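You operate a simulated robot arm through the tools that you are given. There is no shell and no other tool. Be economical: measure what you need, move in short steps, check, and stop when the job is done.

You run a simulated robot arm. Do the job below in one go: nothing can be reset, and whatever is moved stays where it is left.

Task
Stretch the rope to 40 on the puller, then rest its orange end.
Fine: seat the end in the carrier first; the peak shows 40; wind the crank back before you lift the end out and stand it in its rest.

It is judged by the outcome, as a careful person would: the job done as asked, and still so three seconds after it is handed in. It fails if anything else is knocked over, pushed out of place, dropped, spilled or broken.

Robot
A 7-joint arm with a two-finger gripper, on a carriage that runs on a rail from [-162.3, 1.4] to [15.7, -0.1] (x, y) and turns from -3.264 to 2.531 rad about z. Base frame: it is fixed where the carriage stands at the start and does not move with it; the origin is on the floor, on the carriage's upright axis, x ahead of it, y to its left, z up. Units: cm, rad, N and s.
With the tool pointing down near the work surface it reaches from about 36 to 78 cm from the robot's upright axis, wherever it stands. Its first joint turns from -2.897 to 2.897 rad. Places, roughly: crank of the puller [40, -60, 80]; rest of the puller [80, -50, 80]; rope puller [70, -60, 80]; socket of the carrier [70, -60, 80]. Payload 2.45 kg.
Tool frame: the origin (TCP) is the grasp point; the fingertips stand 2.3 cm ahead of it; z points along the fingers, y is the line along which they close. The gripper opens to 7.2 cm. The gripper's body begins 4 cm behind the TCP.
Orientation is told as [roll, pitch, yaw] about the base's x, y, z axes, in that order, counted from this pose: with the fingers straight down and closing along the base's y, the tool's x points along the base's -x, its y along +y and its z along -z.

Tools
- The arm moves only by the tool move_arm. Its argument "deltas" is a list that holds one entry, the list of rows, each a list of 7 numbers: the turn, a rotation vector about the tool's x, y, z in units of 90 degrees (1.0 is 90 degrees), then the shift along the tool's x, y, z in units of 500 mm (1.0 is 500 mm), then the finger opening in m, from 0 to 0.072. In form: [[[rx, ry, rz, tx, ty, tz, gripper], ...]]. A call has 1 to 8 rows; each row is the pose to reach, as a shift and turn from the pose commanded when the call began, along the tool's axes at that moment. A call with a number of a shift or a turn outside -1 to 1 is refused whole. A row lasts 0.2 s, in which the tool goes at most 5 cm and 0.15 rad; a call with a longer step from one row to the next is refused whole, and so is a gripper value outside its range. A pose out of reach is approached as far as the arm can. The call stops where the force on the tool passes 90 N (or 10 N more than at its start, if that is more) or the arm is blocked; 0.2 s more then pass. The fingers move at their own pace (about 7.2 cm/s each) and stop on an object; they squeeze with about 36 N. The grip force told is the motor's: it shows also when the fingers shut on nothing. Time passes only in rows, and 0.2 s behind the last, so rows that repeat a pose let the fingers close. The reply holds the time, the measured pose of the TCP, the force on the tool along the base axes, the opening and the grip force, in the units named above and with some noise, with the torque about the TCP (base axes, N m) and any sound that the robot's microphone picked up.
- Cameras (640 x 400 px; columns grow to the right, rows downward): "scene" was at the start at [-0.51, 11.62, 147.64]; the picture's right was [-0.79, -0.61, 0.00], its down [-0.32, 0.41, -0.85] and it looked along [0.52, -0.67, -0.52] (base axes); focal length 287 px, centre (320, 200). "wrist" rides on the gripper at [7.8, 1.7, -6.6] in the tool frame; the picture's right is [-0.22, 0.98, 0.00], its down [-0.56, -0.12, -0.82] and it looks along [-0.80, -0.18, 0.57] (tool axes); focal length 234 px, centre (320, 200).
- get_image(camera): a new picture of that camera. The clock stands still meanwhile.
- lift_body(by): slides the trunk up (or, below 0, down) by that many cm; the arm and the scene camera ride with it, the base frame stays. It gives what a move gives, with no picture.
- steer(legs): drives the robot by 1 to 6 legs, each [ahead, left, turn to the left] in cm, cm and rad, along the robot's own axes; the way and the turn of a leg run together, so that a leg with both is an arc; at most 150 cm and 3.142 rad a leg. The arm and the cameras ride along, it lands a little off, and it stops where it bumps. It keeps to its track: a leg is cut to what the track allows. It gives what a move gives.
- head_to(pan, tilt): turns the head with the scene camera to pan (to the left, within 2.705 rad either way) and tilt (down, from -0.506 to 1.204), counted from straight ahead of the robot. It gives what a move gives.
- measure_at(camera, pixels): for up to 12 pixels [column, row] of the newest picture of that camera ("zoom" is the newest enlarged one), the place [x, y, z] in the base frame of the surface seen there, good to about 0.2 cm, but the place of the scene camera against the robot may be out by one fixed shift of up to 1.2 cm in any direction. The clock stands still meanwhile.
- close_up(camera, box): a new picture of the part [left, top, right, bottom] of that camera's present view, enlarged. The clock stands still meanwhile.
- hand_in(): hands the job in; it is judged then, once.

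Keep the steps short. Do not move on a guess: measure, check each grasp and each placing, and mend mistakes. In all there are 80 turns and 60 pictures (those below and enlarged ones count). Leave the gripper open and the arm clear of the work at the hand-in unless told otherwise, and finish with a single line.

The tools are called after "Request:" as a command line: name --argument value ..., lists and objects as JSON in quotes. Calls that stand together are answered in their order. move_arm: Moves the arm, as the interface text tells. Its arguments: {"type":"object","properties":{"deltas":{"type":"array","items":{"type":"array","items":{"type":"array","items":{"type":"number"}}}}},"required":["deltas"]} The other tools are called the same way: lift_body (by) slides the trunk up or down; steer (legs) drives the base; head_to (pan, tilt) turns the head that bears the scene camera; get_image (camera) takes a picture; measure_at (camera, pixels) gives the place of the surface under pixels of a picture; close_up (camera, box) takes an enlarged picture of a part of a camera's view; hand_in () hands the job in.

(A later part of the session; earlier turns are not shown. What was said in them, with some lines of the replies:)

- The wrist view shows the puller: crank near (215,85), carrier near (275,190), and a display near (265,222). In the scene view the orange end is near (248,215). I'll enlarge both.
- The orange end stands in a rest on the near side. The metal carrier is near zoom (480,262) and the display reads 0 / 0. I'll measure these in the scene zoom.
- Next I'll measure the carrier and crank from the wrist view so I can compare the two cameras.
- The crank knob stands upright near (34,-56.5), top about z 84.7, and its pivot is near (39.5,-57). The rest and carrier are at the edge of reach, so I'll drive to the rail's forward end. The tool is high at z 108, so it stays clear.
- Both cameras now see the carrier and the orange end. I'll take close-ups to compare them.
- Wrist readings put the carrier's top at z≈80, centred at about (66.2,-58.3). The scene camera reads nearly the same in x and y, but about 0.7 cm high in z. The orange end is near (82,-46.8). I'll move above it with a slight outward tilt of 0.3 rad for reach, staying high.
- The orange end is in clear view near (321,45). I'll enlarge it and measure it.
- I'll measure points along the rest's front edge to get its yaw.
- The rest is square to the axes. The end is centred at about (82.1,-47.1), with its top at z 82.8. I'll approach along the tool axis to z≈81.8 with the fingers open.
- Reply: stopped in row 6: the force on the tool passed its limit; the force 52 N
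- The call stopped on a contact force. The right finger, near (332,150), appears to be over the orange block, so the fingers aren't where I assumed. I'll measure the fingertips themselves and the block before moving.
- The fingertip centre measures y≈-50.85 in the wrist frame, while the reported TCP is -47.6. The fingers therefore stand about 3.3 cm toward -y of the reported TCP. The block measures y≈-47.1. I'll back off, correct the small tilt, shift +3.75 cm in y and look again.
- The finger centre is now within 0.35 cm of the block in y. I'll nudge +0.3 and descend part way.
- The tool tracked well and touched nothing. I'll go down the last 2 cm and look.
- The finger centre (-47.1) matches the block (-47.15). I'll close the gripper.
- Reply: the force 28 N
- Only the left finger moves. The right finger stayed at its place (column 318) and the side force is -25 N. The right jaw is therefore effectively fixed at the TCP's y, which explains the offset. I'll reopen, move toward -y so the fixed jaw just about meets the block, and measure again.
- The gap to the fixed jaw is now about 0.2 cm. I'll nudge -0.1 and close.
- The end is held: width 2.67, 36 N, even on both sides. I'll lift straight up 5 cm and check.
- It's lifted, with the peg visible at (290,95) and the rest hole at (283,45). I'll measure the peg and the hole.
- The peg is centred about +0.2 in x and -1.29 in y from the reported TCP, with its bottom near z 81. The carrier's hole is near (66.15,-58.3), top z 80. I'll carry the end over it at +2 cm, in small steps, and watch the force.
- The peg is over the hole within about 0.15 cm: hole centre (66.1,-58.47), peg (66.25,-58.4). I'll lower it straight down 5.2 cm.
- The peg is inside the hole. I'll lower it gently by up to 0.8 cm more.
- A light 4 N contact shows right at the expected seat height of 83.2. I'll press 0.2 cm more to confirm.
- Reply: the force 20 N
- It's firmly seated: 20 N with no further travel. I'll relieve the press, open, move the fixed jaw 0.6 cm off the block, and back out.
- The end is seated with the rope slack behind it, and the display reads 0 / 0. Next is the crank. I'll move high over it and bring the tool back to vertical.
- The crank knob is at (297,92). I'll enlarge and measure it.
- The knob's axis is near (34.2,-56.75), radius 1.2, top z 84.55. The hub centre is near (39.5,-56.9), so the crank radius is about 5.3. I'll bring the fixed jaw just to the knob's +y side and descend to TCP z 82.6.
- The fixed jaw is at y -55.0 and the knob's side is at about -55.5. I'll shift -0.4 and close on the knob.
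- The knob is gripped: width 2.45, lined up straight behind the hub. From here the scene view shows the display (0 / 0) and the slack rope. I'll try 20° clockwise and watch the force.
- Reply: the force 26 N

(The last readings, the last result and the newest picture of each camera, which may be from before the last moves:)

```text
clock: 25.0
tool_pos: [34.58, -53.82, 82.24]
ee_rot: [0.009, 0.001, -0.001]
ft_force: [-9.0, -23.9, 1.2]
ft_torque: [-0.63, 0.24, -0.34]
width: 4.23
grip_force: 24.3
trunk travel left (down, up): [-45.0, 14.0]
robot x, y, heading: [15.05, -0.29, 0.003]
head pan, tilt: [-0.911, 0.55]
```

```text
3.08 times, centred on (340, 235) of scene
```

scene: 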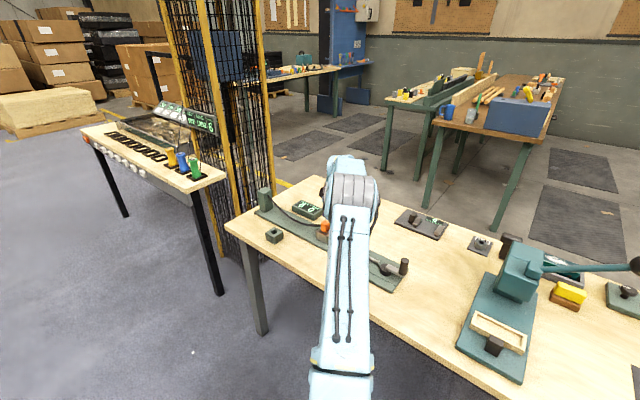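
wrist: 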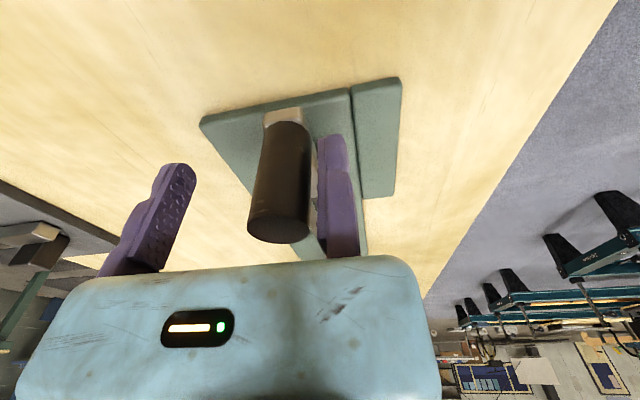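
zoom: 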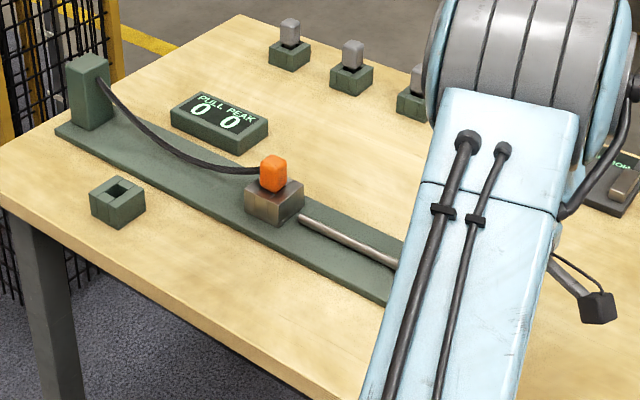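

The tool moved but the knob did not. The moving jaw was pushed open to 4.23, so clockwise looks blocked at the end stop. I'll return and try counterclockwise, where the fixed jaw pushes.

Request:
move_arm --deltas '[[[0, 0, 0, 0.0028, -0.018, 0, 0.01], [0, 0, 0, 0.0064, -0.0363, 0, 0.01], [0, 0, 0, 0.0064, -0.0363, 0, 0.01], [0, 0, 0, 0.006, -0.0455, 0, 0.01], [0, 0, 0, 0.0048, -0.0547, 0, 0.01], [0, 0, 0, 0.0028, -0.0637, 0, 0.01], [0, 0, 0, 0.0, -0.0726, 0, 0.01], [0, 0, 0, 0.0, -0.0726, 0, 0.01]]]'

Request:
close_up --camera "scene" --box '[240, 170, 440, 300]'

```text
clock: 26.8
tool_pos: [34.4, -57.38, 82.22]
ee_rot: [0.008, 0.001, -0.001]
ft_force: [-5.5, 8.2, -3.3]
ft_torque: [-2.17, -0.59, 0.37]
width: 2.45
grip_force: 44.8
trunk travel left (down, up): [-45.0, 14.0]
robot x, y, heading: [15.24, -0.56, 0.001]
head pan, tilt: [-0.911, 0.55]
```

```text
3.08 times, centred on (340, 235) of scene
```

zoom: 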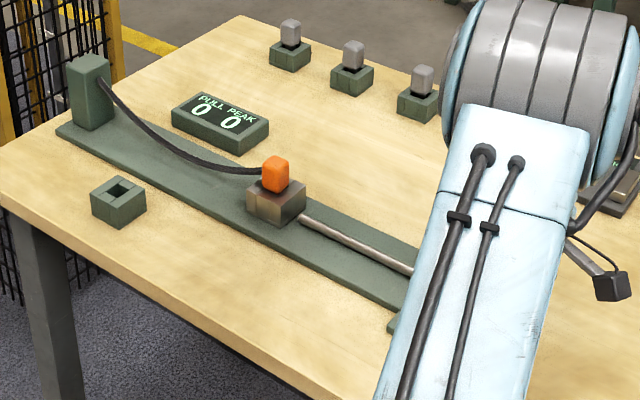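

Counterclockwise turns the crank with light force and the grip stays at 2.45. Pull is still 0 with a lot of slack. I'll continue half a turn, to 20°.

Request:
move_arm --deltas '[[[0, 0, 0, -0.0215, -0.0354, 0, 0.01], [0, 0, 0, -0.0548, -0.0598, 0, 0.01], [0, 0, 0, -0.095, -0.0696, 0, 0.01], [0, 0, 0, -0.1359, -0.0634, 0, 0.01], [0, 0, 0, -0.1712, -0.0419, 0, 0.01], [0, 0, 0, -0.1957, -0.0085, 0, 0.01], [0, 0, 0, -0.2055, 0.0316, 0, 0.01], [0, 0, 0, -0.1992, 0.0725, 0, 0.01]]]'

Request:
close_up --camera "scene" --box '[240, 170, 440, 300]'

```text
clock: 28.6
tool_pos: [44.52, -53.74, 82.19]
ee_rot: [0.008, 0.0, 0.002]
ft_force: [0.2, 0.1, -1.1]
ft_torque: [-0.02, -0.01, -0.03]
width: 1.0
grip_force: 0.1
trunk travel left (down, up): [-45.0, 14.0]
robot x, y, heading: [15.04, 0.01, 0.0]
head pan, tilt: [-0.911, 0.55]
```

```text
3.08 times, centred on (340, 235) of scene
```

zoom: 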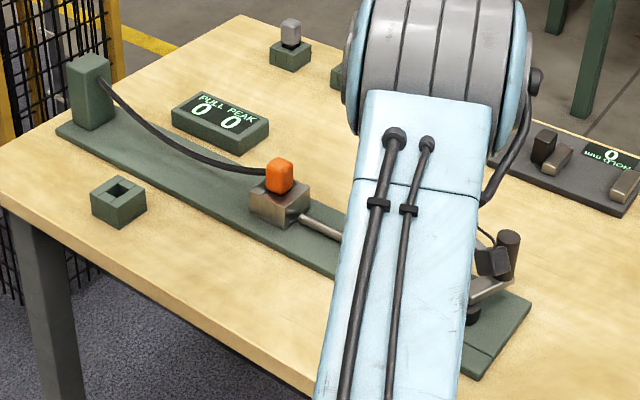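

The knob slipped out at the bottom of the arc: width is now 1.0, and the knob stands near zoom (508,245). Instead I'll push the knob around with closed fingers from behind, which cannot slip off sideways. First I'll measure where the knob stands.

Request:
measure_at --camera "zoom" --pixels '[[508, 236], [500, 236], [516, 238], [508, 255], [490, 290], [279, 165]]'

Request:
get_image --camera "wrist"

```text
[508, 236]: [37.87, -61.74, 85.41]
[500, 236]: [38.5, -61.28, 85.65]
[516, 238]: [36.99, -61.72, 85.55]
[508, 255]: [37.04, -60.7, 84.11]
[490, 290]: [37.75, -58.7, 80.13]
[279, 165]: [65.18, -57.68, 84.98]
```

```text
23 pictures are left
```

wrist: 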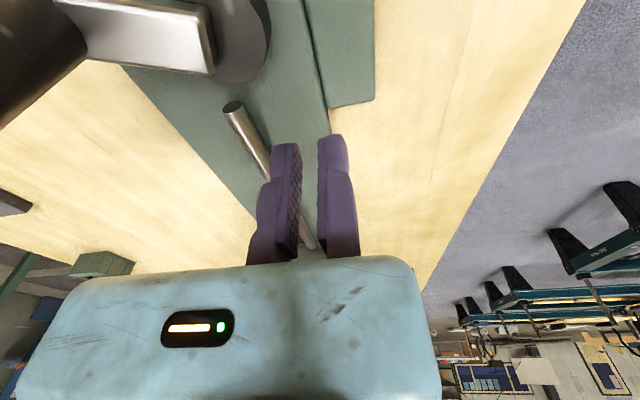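

The knob is near (37.7,-61.7), so its crank angle is about 249° and the radius 5.3 holds. I'll lift, close the fingers fully, and come down behind the knob at 210°.

Request:
move_arm --deltas '[[[0, 0, 0, 0, 0, -0.07, 0], [0, 0, 0, 0, 0, -0.14, 0], [0, 0, 0, 0.075, -0.045, -0.14, 0], [0, 0, 0, 0.15, -0.09, -0.14, 0], [0, 0, 0, 0.1914, -0.1156, -0.14, 0], [0, 0, 0, 0.1914, -0.1156, -0.07, 0], [0, 0, 0, 0.1914, -0.1156, 0, 0], [0, 0, 0, 0.1914, -0.1156, 0, 0]]]'

Request:
get_image --camera "wrist"

```text
clock: 30.4
tool_pos: [35.16, -59.48, 82.2]
ee_rot: [0.007, 0.001, 0.002]
ft_force: [0.6, 0.2, 0.1]
ft_torque: [0.0, 0.0, -0.01]
width: 0.0
grip_force: 28.1
trunk travel left (down, up): [-45.0, 14.0]
robot x, y, heading: [15.39, 0.04, -0.003]
head pan, tilt: [-0.911, 0.55]
```

```text
22 pictures are left
```

wrist: 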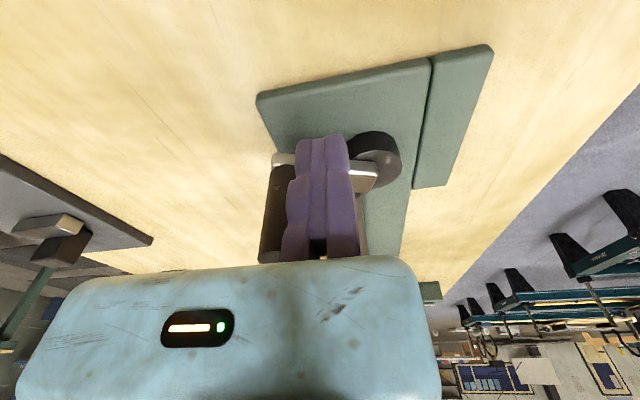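

The closed fingers stand behind the knob. I'll push it counterclockwise along the circle from 210° to 345°.

Request:
move_arm --deltas '[[[0, 0, 0, -0.0273, -0.0311, 0, 0], [0, 0, 0, -0.0644, -0.0494, 0, 0], [0, 0, 0, -0.1056, -0.0521, 0, 0], [0, 0, 0, -0.1448, -0.0388, 0, 0], [0, 0, 0, -0.1759, -0.0115, 0, 0], [0, 0, 0, -0.1942, 0.0256, 0, 0], [0, 0, 0, -0.1942, 0.0256, 0, 0]]]'

Request:
close_up --camera "scene" --box '[240, 170, 440, 300]'

```text
clock: 32.0
tool_pos: [44.74, -58.01, 82.33]
ee_rot: [0.007, -0.001, 0.001]
ft_force: [0.1, -0.1, -0.8]
ft_torque: [-0.01, 0.0, 0.04]
width: 0.0
grip_force: 29.1
trunk travel left (down, up): [-45.0, 14.0]
robot x, y, heading: [15.42, 0.08, 0.001]
head pan, tilt: [-0.911, 0.55]
```

```text
3.08 times, centred on (340, 235) of scene
```

zoom: 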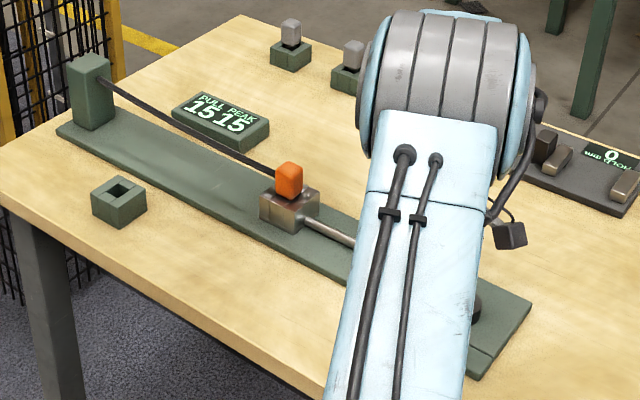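

The display now reads pull 15 / peak 15, so tension has started. I'll switch to small steps and push 8° more.

Request:
move_arm --deltas '[[[0, 0, 0, -0.0016, 0.0073, 0, 0], [0, 0, 0, -0.0028, 0.0145, 0, 0], [0, 0, 0, -0.0028, 0.0145, 0, 0]]]'

Request:
close_up --camera "scene" --box '[270, 185, 350, 245]'

```text
clock: 32.8
tool_pos: [44.93, -57.37, 82.18]
ee_rot: [0.008, 0.0, 0.001]
ft_force: [0.0, -0.6, -0.6]
ft_torque: [-0.02, -0.01, -0.02]
width: 0.0
grip_force: 28.0
trunk travel left (down, up): [-45.0, 14.0]
robot x, y, heading: [15.25, -0.14, -0.001]
head pan, tilt: [-0.911, 0.55]
```

```text
6.67 times, centred on (310, 215) of scene
```

zoom: 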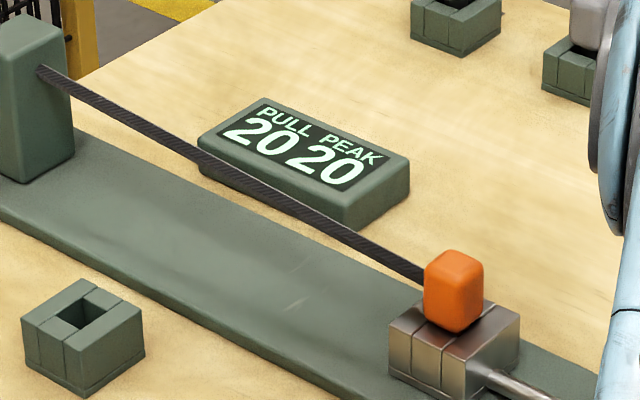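

Now 20 / 20, so about 5 per 8°. I'll push 16° more, expecting about 30.

Request:
move_arm --deltas '[[[0, 0, 0, -0.0006, 0.0074, 0, 0], [0, 0, 0, -0.0008, 0.0148, 0, 0], [0, 0, 0, -0.0003, 0.0222, 0, 0], [0, 0, 0, 0.0005, 0.0295, 0, 0], [0, 0, 0, 0.0005, 0.0295, 0, 0]]]'

Request:
close_up --camera "scene" --box '[270, 185, 350, 245]'

```text
clock: 34.0
tool_pos: [44.75, -55.9, 82.19]
ee_rot: [0.008, -0.002, 0.002]
ft_force: [0.2, -0.9, -0.6]
ft_torque: [0.0, -0.02, 0.04]
width: 0.0
grip_force: 27.8
trunk travel left (down, up): [-45.0, 14.0]
robot x, y, heading: [15.37, -0.15, 0.003]
head pan, tilt: [-0.911, 0.55]
```

```text
6.67 times, centred on (310, 215) of scene
```

zoom: 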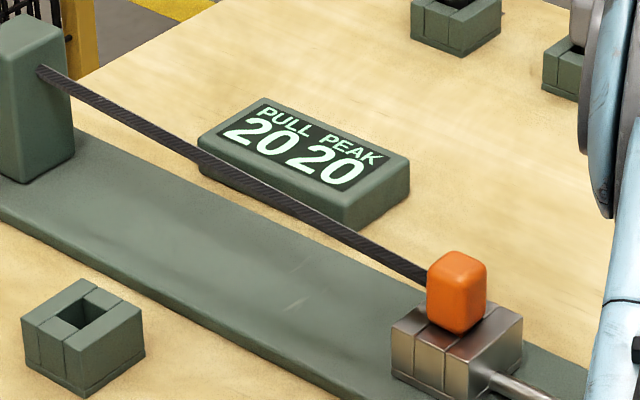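

Still 20, so the display moves in steps of 5, with more than 16° per step here. I'll push 12° more.

Request:
move_arm --deltas '[[[0, 0, 0, 0.0025, 0.0109, 0, 0], [0, 0, 0, 0.0057, 0.0214, 0, 0], [0, 0, 0, 0.0057, 0.0214, 0, 0]]]'

Request:
close_up --camera "scene" --box '[270, 185, 350, 245]'

```text
clock: 34.8
tool_pos: [44.47, -54.83, 82.17]
ee_rot: [0.008, 0.0, 0.001]
ft_force: [-0.6, -0.4, 0.6]
ft_torque: [0.03, 0.0, -0.01]
width: 0.0
grip_force: 28.7
trunk travel left (down, up): [-45.0, 14.0]
robot x, y, heading: [15.25, 0.02, 0.001]
head pan, tilt: [-0.911, 0.55]
```

```text
6.67 times, centred on (310, 215) of scene
```

zoom: 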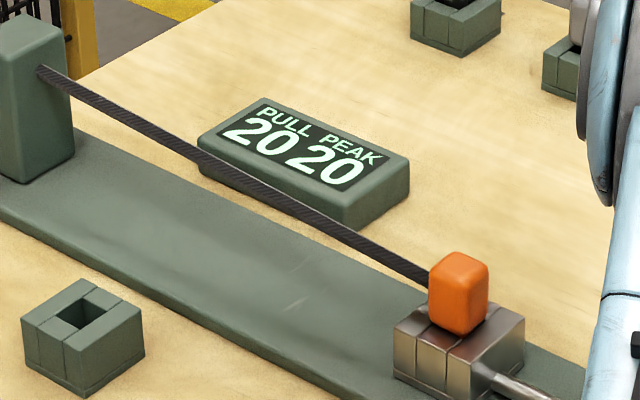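

Still 20, with the carrier creeping along. I'll push 18° more.

Request:
move_arm --deltas '[[[0, 0, 0, 0.0047, 0.01, 0, 0], [0, 0, 0, 0.0103, 0.0196, 0, 0], [0, 0, 0, 0.0166, 0.0287, 0, 0], [0, 0, 0, 0.0166, 0.0287, 0, 0]]]'

Request:
close_up --camera "scene" --box '[270, 185, 350, 245]'

```text
clock: 35.8
tool_pos: [43.72, -53.37, 82.1]
ee_rot: [0.007, -0.001, 0.001]
ft_force: [0.3, -1.1, 0.2]
ft_torque: [0.0, 0.02, 0.03]
width: 0.0
grip_force: 28.8
trunk travel left (down, up): [-45.0, 14.0]
robot x, y, heading: [15.08, 0.12, -0.004]
head pan, tilt: [-0.911, 0.55]
```

```text
6.67 times, centred on (310, 215) of scene
```

zoom: 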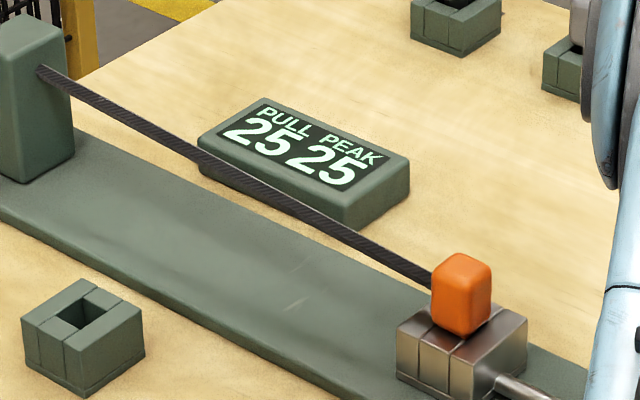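

Now 25, with about 35–40° per step of 5. I'll push 40° more, to 79°, expecting 30.

Request:
move_arm --deltas '[[[0, 0, 0, 0.0128, 0.0133, 0, 0], [0, 0, 0, 0.0278, 0.0242, 0, 0], [0, 0, 0, 0.0444, 0.0323, 0, 0], [0, 0, 0, 0.0621, 0.0373, 0, 0], [0, 0, 0, 0.0621, 0.0373, 0, 0]]]'

Request:
close_up --camera "scene" --box '[270, 175, 430, 285]'

```text
clock: 37.0
tool_pos: [40.57, -51.61, 82.26]
ee_rot: [0.006, 0.0, 0.002]
ft_force: [0.1, -0.2, 0.7]
ft_torque: [0.01, -0.01, 0.0]
width: 0.0
grip_force: 28.2
trunk travel left (down, up): [-45.0, 14.0]
robot x, y, heading: [14.95, -0.17, -0.003]
head pan, tilt: [-0.911, 0.55]
```

```text
3.64 times, centred on (350, 230) of scene
```

zoom: 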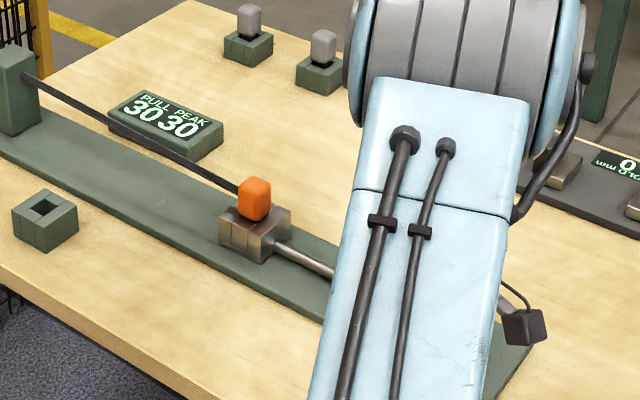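

Now 30. I'll push 35° more, to 114°.

Request:
move_arm --deltas '[[[0, 0, 0, 0.0165, 0.0019, 0, 0], [0, 0, 0, 0.0331, 0.0012, 0, 0], [0, 0, 0, 0.0494, -0.0022, 0, 0], [0, 0, 0, 0.0633, -0.0072, 0, 0], [0, 0, 0, 0.0633, -0.0072, 0, 0]]]'

Request:
close_up --camera "scene" --box '[270, 185, 350, 245]'

```text
clock: 38.2
tool_pos: [37.42, -51.85, 82.09]
ee_rot: [0.006, 0.001, 0.001]
ft_force: [-0.6, 0.2, 0.3]
ft_torque: [0.0, 0.0, -0.01]
width: 0.0
grip_force: 27.9
trunk travel left (down, up): [-45.0, 14.0]
robot x, y, heading: [15.26, -0.43, -0.002]
head pan, tilt: [-0.911, 0.55]
```

```text
6.67 times, centred on (310, 215) of scene
```

zoom: 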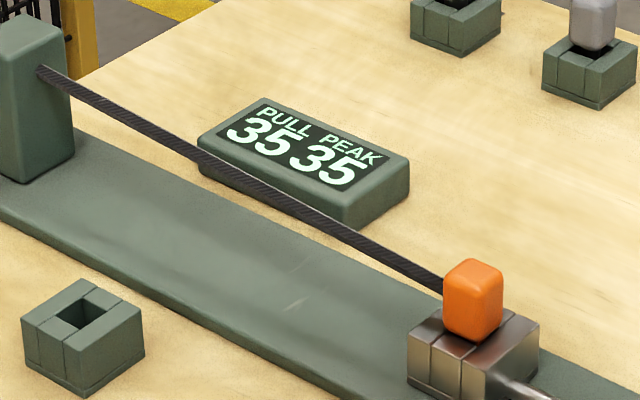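

Now 35. I'll push a careful 18–20° more, to 134°.

Request:
move_arm --deltas '[[[0, 0, 0, 0.0162, -0.009, 0, 0], [0, 0, 0, 0.0305, -0.0206, 0, 0], [0, 0, 0, 0.0305, -0.0206, 0, 0]]]'

Request:
close_up --camera "scene" --box '[270, 185, 350, 245]'

```text
clock: 39.0
tool_pos: [35.93, -53.05, 82.4]
ee_rot: [0.007, -0.001, 0.001]
ft_force: [0.9, -0.5, -0.7]
ft_torque: [0.02, 0.0, 0.03]
width: 0.02
grip_force: 28.5
trunk travel left (down, up): [-45.0, 14.0]
robot x, y, heading: [14.9, -0.37, 0.004]
head pan, tilt: [-0.911, 0.55]
```

```text
6.67 times, centred on (310, 215) of scene
```

zoom: 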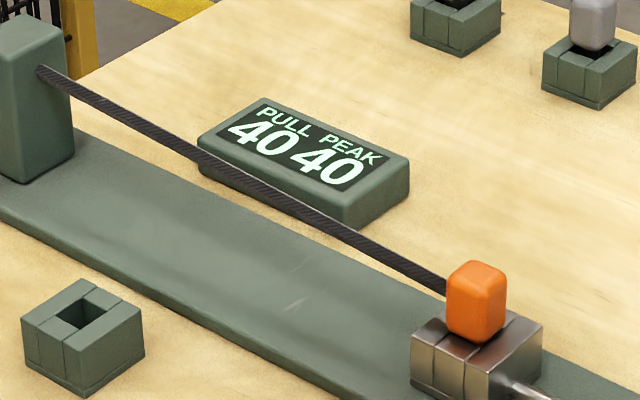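

The display shows pull 40 / peak 40, so I'll stop winding. Next I wind back clockwise. I'll back the fingers off the knob, lift, and come down on its other side at 210°.

Request:
move_arm --deltas '[[[0, 0, 0, -0.008, 0.01, 0, 0], [0, 0, 0, -0.008, 0.01, -0.08, 0], [0, 0, 0, -0.008, 0.01, -0.15, 0], [0, 0, 0, 0.005, -0.06, -0.15, 0], [0, 0, 0, 0.0182, -0.1292, -0.15, 0], [0, 0, 0, 0.0182, -0.1292, -0.08, 0], [0, 0, 0, 0.0182, -0.1292, 0, 0], [0, 0, 0, 0.0182, -0.1292, 0, 0]]]'

Request:
get_image --camera "wrist"

```text
clock: 40.8
tool_pos: [35.18, -59.39, 82.19]
ee_rot: [0.008, 0.001, 0.002]
ft_force: [0.4, 0.0, -0.1]
ft_torque: [-0.01, 0.01, -0.02]
width: 0.0
grip_force: 28.8
trunk travel left (down, up): [-45.0, 14.0]
robot x, y, heading: [15.09, -0.03, 0.002]
head pan, tilt: [-0.911, 0.55]
```

```text
13 pictures are left
```

wrist: 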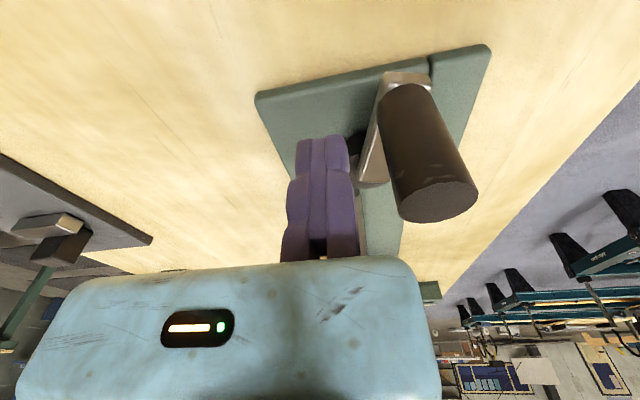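

The fingers are on the knob's far side. I'll push it clockwise along the circle from 210° to 30°.

Request:
move_arm --deltas '[[[0, 0, 0, 0.0133, 0.0392, 0, 0], [0, 0, 0, 0.0106, 0.0804, 0, 0], [0, 0, 0, -0.0077, 0.1175, 0, 0], [0, 0, 0, -0.0388, 0.1448, 0, 0], [0, 0, 0, -0.078, 0.1581, 0, 0], [0, 0, 0, -0.1192, 0.1554, 0, 0], [0, 0, 0, -0.1563, 0.1371, 0, 0], [0, 0, 0, -0.1836, 0.106, 0, 0]]]'

Request:
close_up --camera "scene" --box '[240, 170, 440, 300]'

```text
clock: 42.6
tool_pos: [44.44, -54.15, 82.2]
ee_rot: [0.008, -0.001, 0.003]
ft_force: [-0.4, 0.6, 0.6]
ft_torque: [-0.01, 0.0, -0.03]
width: 0.0
grip_force: 28.6
trunk travel left (down, up): [-45.0, 14.0]
robot x, y, heading: [14.98, -0.06, 0.005]
head pan, tilt: [-0.911, 0.55]
```

```text
3.08 times, centred on (340, 235) of scene
```

zoom: 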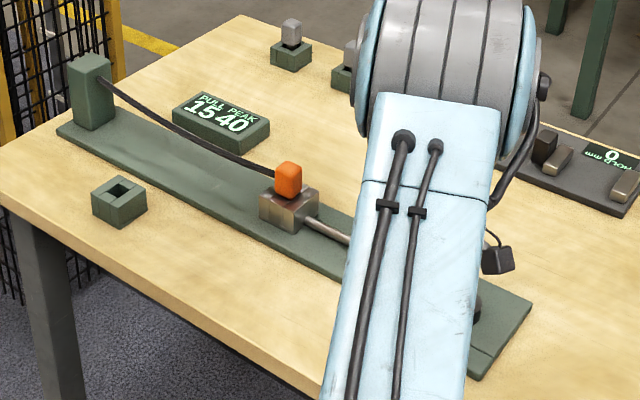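

Pull is back to 15 and the peak holds at 40. I'll continue clockwise for the rest, ending just short of the start stop.

Request:
move_arm --deltas '[[[0, 0, 0, -0.0133, -0.0392, 0, 0], [0, 0, 0, -0.0106, -0.0804, 0, 0], [0, 0, 0, 0.0077, -0.1175, 0, 0], [0, 0, 0, 0.0388, -0.1448, 0, 0], [0, 0, 0, 0.078, -0.1581, 0, 0], [0, 0, 0, 0.1192, -0.1554, 0, 0], [0, 0, 0, 0.1563, -0.1371, 0, 0], [0, 0, 0, 0.1764, -0.1168, 0, 0]]]'

Request:
close_up --camera "scene" --box '[240, 170, 440, 300]'

```text
clock: 44.4
tool_pos: [35.11, -59.92, 82.14]
ee_rot: [0.006, 0.0, 0.0]
ft_force: [0.3, 0.0, -0.2]
ft_torque: [0.01, 0.0, 0.03]
width: 0.02
grip_force: 28.4
trunk travel left (down, up): [-45.0, 14.0]
robot x, y, heading: [15.11, -0.51, -0.002]
head pan, tilt: [-0.911, 0.55]
```

```text
3.08 times, centred on (340, 235) of scene
```

zoom: 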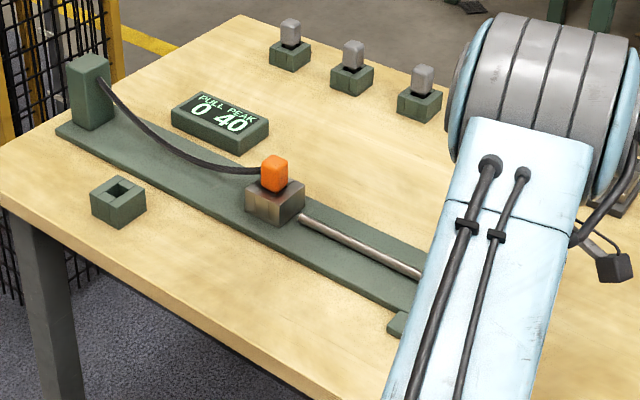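

Pull 0, peak 40, and the carrier is back with the rope slack. I'll nudge the knob the last few degrees toward its stop, back off and lift.

Request:
move_arm --deltas '[[[0, 0, 0, 0.0045, 0.007, 0, 0], [0, 0, 0, 0.0089, 0.014, 0, 0], [0, 0, 0, 0.006, 0.0, 0, 0], [0, 0, 0, 0.006, -0.004, -0.06, 0], [0, 0, 0, 0.006, -0.004, -0.14, 0], [0, 0, 0, 0.006, -0.004, -0.22, 0.03], [0, 0, 0, 0.006, -0.004, -0.28, 0.072], [0, 0, 0, 0.006, -0.004, -0.28, 0.072]]]'

Request:
get_image --camera "wrist"

```text
clock: 46.2
tool_pos: [34.96, -60.2, 96.06]
ee_rot: [0.007, -0.001, 0.003]
ft_force: [0.5, 0.7, -0.2]
ft_torque: [0.0, 0.01, 0.0]
width: 7.2
grip_force: 0.2
trunk travel left (down, up): [-45.0, 14.0]
robot x, y, heading: [15.38, -0.13, 0.001]
head pan, tilt: [-0.911, 0.55]
```

```text
10 pictures are left
```

wrist: 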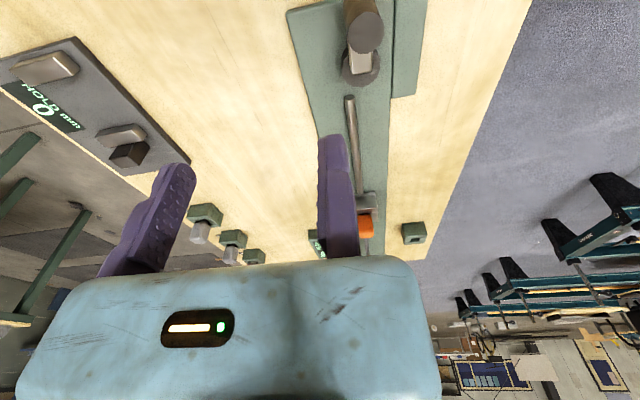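

The crank is back in line. I'll move above the seated end with the same tilt as before, fingers open.

Request:
move_arm --deltas '[[[0, -0.026, 0, -0.081, 0.014, 0.013, 0.072], [0, -0.053, 0, -0.162, 0.027, 0.026, 0.072], [0, -0.079, 0, -0.243, 0.041, 0.039, 0.072], [0, -0.106, 0, -0.325, 0.055, 0.051, 0.072], [0, -0.132, 0, -0.406, 0.069, 0.064, 0.072], [0, -0.159, 0, -0.487, 0.082, 0.077, 0.072], [0, -0.185, 0, -0.568, 0.096, 0.09, 0.072], [0, -0.185, 0, -0.568, 0.096, 0.09, 0.072]]]'

Request:
get_image --camera "wrist"

```text
clock: 48.0
tool_pos: [63.59, -55.49, 91.56]
ee_rot: [0.008, -0.292, -0.002]
ft_force: [0.4, 0.0, -0.7]
ft_torque: [-0.01, 0.01, -0.01]
width: 7.2
grip_force: 0.0
trunk travel left (down, up): [-45.0, 14.0]
robot x, y, heading: [15.03, -0.04, -0.002]
head pan, tilt: [-0.911, 0.55]
```

```text
9 pictures are left
```

wrist: 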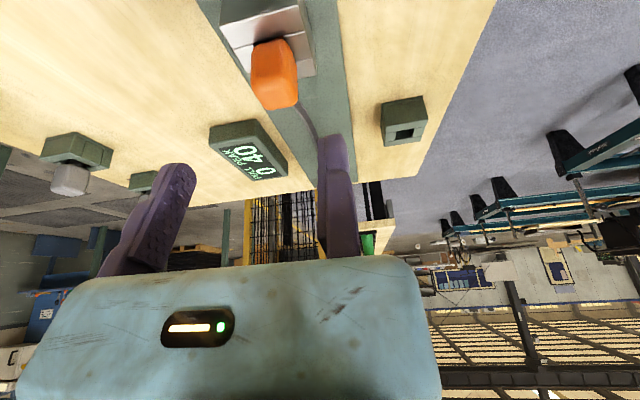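

Request:
measure_at --camera "wrist" --pixels '[[253, 65], [270, 65], [294, 65], [275, 90], [292, 95], [262, 90], [296, 80]]'

```text
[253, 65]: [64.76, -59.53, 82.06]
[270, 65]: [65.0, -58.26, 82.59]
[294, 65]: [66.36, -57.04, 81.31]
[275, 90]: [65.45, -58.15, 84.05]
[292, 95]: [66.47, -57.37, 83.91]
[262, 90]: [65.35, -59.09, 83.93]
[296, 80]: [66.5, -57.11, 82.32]
```

The block's +y side is at y≈-57.05 and its front at x≈64.9, the same as when I left it. I'll descend to grasp height with the fixed jaw 0.5 cm off, then bring it in and close.

Request:
move_arm --deltas '[[[0, 0, 0, 0.0024, -0.019, 0.06, 0.072], [0, 0, 0, 0.0024, -0.019, 0.11, 0.072], [0, 0, 0, 0.0024, -0.019, 0.15, 0.072], [0, 0, 0, 0.0024, -0.019, 0.171, 0.072], [0, 0, 0, 0.0024, -0.019, 0.171, 0.072]]]'

Request:
get_image --camera "wrist"

Request:
measure_at --camera "wrist" --pixels '[[320, 145], [322, 160], [300, 165], [280, 165], [306, 165], [310, 165]]'

```text
clock: 49.2
tool_pos: [65.76, -56.24, 83.38]
ee_rot: [0.008, -0.291, -0.002]
ft_force: [0.4, 0.0, 0.6]
ft_torque: [0.0, -0.03, -0.01]
width: 7.21
grip_force: 0.1
trunk travel left (down, up): [-45.0, 14.0]
robot x, y, heading: [15.33, -0.32, -0.003]
head pan, tilt: [-0.911, 0.55]
```

```text
8 pictures are left
```

wrist: 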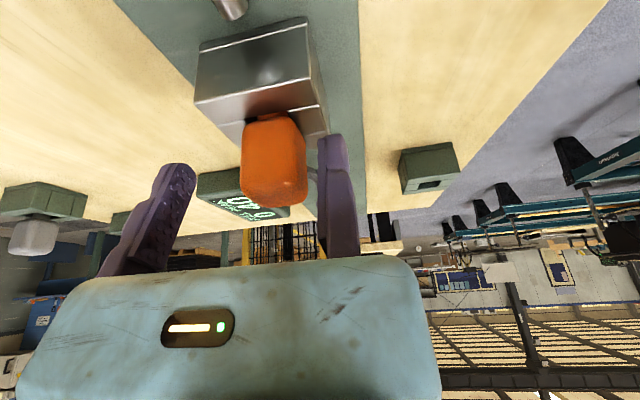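

```text
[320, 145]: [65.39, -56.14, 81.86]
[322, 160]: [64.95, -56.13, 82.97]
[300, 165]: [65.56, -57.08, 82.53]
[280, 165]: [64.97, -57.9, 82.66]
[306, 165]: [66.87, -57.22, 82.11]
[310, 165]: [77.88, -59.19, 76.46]
```

The gap to the fixed jaw is about 0.9 cm. I'll shift -0.8 in y and close.

Request:
move_arm --deltas '[[[0, 0, 0, -0.003, -0.016, 0, 0.06], [0, 0, 0, -0.003, -0.016, 0, 0.03], [0, 0, 0, -0.003, -0.016, 0, 0.01], [0, 0, 0, -0.003, -0.016, 0, 0.01], [0, 0, 0, -0.003, -0.016, 0, 0.01], [0, 0, 0, -0.003, -0.016, 0, 0.01]]]'

```text
clock: 50.6
tool_pos: [65.99, -57.09, 83.5]
ee_rot: [0.006, -0.291, -0.002]
ft_force: [0.4, -0.4, 1.2]
ft_torque: [-0.04, -0.02, 0.03]
width: 2.68
grip_force: 36.0
trunk travel left (down, up): [-45.0, 14.0]
robot x, y, heading: [15.68, -0.23, -0.001]
head pan, tilt: [-0.911, 0.55]
```

The grip is good: 2.68, 36 N, no side load. I'll lift straight up 5.5 cm.

Request:
move_arm --deltas '[[[0, 0, 0, -0.0058, 0, -0.0191, 0.01], [0, 0, 0, -0.0115, 0, -0.0383, 0.01], [0, 0, 0, -0.0173, 0, -0.0574, 0.01], [0, 0, 0, -0.023, 0, -0.0766, 0.01], [0, 0, 0, -0.0317, 0, -0.1053, 0.01], [0, 0, 0, -0.0317, 0, -0.1053, 0.01]]]'

```text
clock: 52.0
tool_pos: [65.93, -57.09, 89.0]
ee_rot: [0.009, -0.291, -0.001]
ft_force: [0.4, -0.6, -0.5]
ft_torque: [0.02, 0.04, -0.01]
width: 2.67
grip_force: 36.0
trunk travel left (down, up): [-45.0, 14.0]
robot x, y, heading: [14.84, -0.26, 0.001]
head pan, tilt: [-0.911, 0.55]
```

Now I'll carry it back over its rest.

Request:
move_arm --deltas '[[[0, 0, 0, -0.05, 0.038, 0.0187, 0.01], [0, 0, 0, -0.101, 0.077, 0.0373, 0.01], [0, 0, 0, -0.152, 0.115, 0.056, 0.01], [0, 0, 0, -0.202, 0.153, 0.0747, 0.01], [0, 0, 0, -0.253, 0.192, 0.0933, 0.01], [0, 0, 0, -0.3034, 0.23, 0.112, 0.01], [0, 0, 0, -0.3034, 0.23, 0.112, 0.01]]]'

Request:
close_up --camera "wrist" --box '[200, 0, 370, 110]'

Request:
measure_at --camera "zoom" --pixels '[[280, 330], [330, 330], [375, 320], [330, 290], [200, 150], [420, 90], [240, 250], [420, 210], [300, 340], [360, 340]]'

```text
clock: 53.6
tool_pos: [81.95, -45.64, 88.16]
ee_rot: [0.008, -0.292, -0.002]
ft_force: [-0.8, 0.0, -1.1]
ft_torque: [0.0, 0.02, 0.02]
width: 2.68
grip_force: 36.2
trunk travel left (down, up): [-45.0, 14.0]
robot x, y, heading: [15.14, 0.0, -0.006]
head pan, tilt: [-0.911, 0.55]
```

```text
3.64 times, centred on (285, 55) of wrist
```

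zoom: 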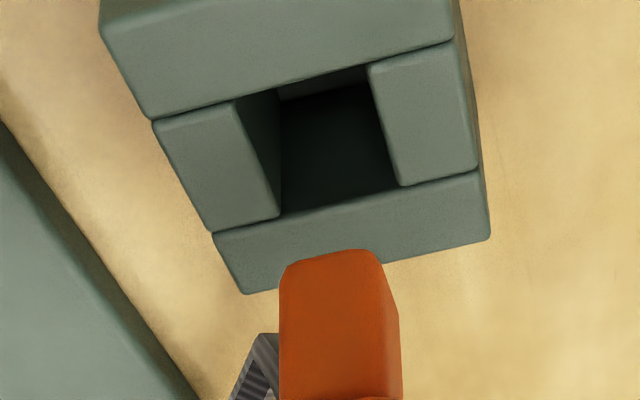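

```text
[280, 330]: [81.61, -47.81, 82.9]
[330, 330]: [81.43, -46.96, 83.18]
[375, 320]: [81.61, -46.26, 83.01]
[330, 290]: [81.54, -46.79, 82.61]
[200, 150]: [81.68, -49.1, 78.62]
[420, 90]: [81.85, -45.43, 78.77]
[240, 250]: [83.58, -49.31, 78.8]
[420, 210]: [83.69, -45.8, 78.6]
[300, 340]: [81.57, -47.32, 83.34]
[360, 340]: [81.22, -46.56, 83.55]
```

The peg at (82.2,-47.0) is over the hole at (82.15,-47.1). I'll lower it straight, ending gently.

Request:
move_arm --deltas '[[[0, 0, 0, 0.0064, -0.001, 0.0214, 0.01], [0, 0, 0, 0.0129, -0.001, 0.043, 0.01], [0, 0, 0, 0.0193, -0.001, 0.0643, 0.01], [0, 0, 0, 0.0258, -0.001, 0.086, 0.01], [0, 0, 0, 0.0322, -0.001, 0.1072, 0.01], [0, 0, 0, 0.0345, -0.001, 0.115, 0.01], [0, 0, 0, 0.0345, -0.001, 0.115, 0.01]]]'

Request:
get_image --camera "wrist"

```text
clock: 55.2
tool_pos: [82.04, -45.7, 82.09]
ee_rot: [0.008, -0.291, -0.001]
ft_force: [-0.3, -0.6, -0.6]
ft_torque: [-0.01, -0.01, -0.02]
width: 2.71
grip_force: 36.0
trunk travel left (down, up): [-45.0, 14.0]
robot x, y, heading: [15.12, -0.05, -0.0]
head pan, tilt: [-0.911, 0.55]
```

```text
6 pictures are left
```

wrist: 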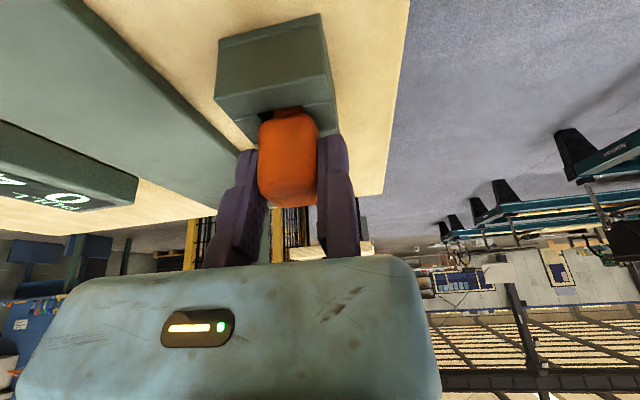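

It's in the rest, with no contact force yet. I'll press down a further 0.2–0.3 cm to seat it.

Request:
move_arm --deltas '[[[0, 0, 0, 0.0007, 0, 0.0024, 0.01], [0, 0, 0, 0.0014, 0, 0.0048, 0.01], [0, 0, 0, 0.0014, 0, 0.0048, 0.01]]]'

```text
clock: 56.0
tool_pos: [82.07, -45.67, 81.93]
ee_rot: [0.007, -0.295, 0.0]
ft_force: [0.5, -1.2, 5.4]
ft_torque: [-0.21, -0.13, -0.02]
width: 2.7
grip_force: 36.1
trunk travel left (down, up): [-45.0, 14.0]
robot x, y, heading: [15.62, -0.29, -0.005]
head pan, tilt: [-0.911, 0.55]
```

It's seated: 5.4 N contact at the original height of about 81.95. I'll open, move the fixed jaw off to +y, and back out.

Request:
move_arm --deltas '[[[0, 0, 0, -0.0007, 0, -0.0024, 0.03], [0, 0, 0, -0.0007, 0, -0.0024, 0.06], [0, 0, 0, -0.0007, 0, -0.0024, 0.072], [0, 0, 0, -0.0007, 0.012, -0.0024, 0.072], [0, 0, 0, -0.0007, 0.025, -0.0024, 0.072], [0, 0, 0, -0.0007, 0.03, -0.05, 0.072], [0, 0, 0, -0.0007, 0.03, -0.13, 0.072], [0, 0, 0, -0.0007, 0.03, -0.2, 0.072]]]'

Request:
get_image --camera "wrist"

```text
clock: 57.8
tool_pos: [79.26, -44.08, 91.45]
ee_rot: [0.007, -0.291, -0.001]
ft_force: [-0.1, -0.1, 0.3]
ft_torque: [0.05, 0.0, 0.02]
width: 7.22
grip_force: 0.1
trunk travel left (down, up): [-45.0, 14.0]
robot x, y, heading: [15.24, 0.01, 0.001]
head pan, tilt: [-0.911, 0.55]
```

```text
5 pictures are left
```

wrist: 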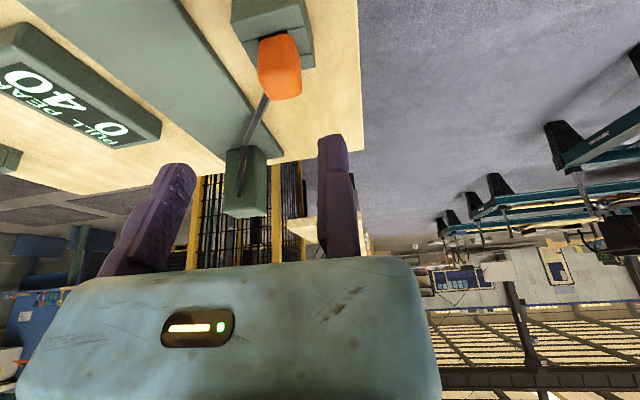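

The end stands in its rest and the display shows 0 / 40. I'll withdraw the arm up and away and take a last look.

Request:
move_arm --deltas '[[[0, 0.023, 0, 0.068, 0.015, -0.063, 0.072], [0, 0.046, 0, 0.136, 0.03, -0.126, 0.072], [0, 0.07, 0, 0.204, 0.045, -0.189, 0.072], [0, 0.093, 0, 0.272, 0.06, -0.252, 0.072], [0, 0.116, 0, 0.34, 0.075, -0.315, 0.072], [0, 0.139, 0, 0.408, 0.09, -0.378, 0.072], [0, 0.162, 0, 0.476, 0.105, -0.441, 0.072], [0, 0.185, 0, 0.54, 0.12, -0.5, 0.072]]]'

Request:
get_image --camera "scene"

Request:
close_up --camera "scene" --box '[240, 170, 320, 250]'

Request:
get_image --camera "wrist"

```text
clock: 59.6
tool_pos: [46.0, -38.48, 107.6]
ee_rot: [0.01, 0.002, 0.003]
ft_force: [0.0, 0.3, -0.7]
ft_torque: [0.08, 0.02, -0.02]
width: 7.22
grip_force: 0.0
trunk travel left (down, up): [-45.0, 14.0]
robot x, y, heading: [15.34, -0.33, 0.001]
head pan, tilt: [-0.911, 0.55]
```

```text
4 pictures are left
```

scene: 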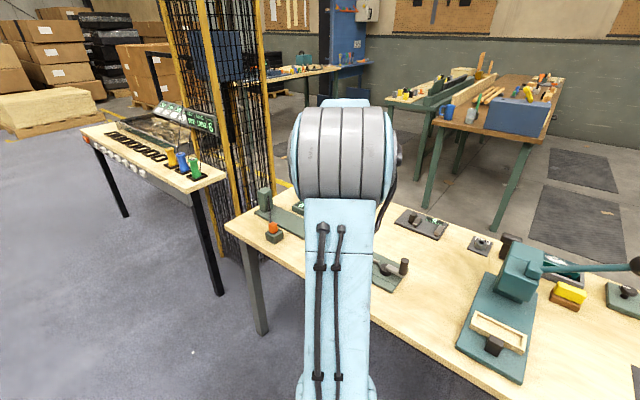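

```text
5.00 times, centred on (280, 210) of scene
```

zoom: 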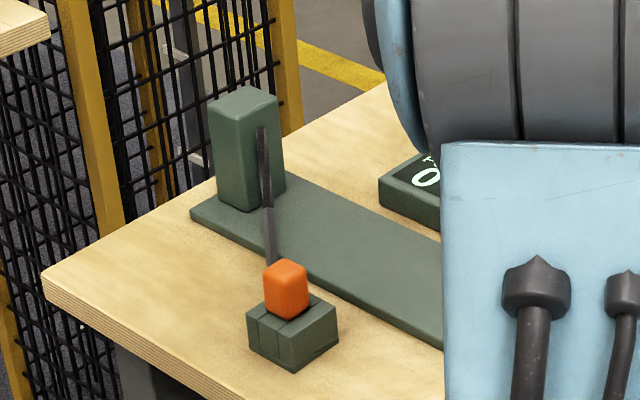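

```text
2 pictures are left
```

wrist: 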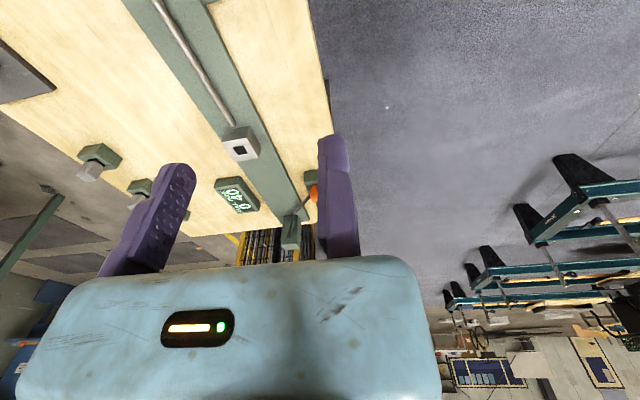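

The end stands upright in its rest and the display reads 0 / 40. The crank is wound back and the carrier is empty. The gripper is open, the arm is clear, and nothing else has moved. I'm handing in.

Request:
hand_in

```text
The job is handed in.
```

The rope was stretched to a peak of 40, the crank was wound back to pull 0, and the orange end is standing in its rest.
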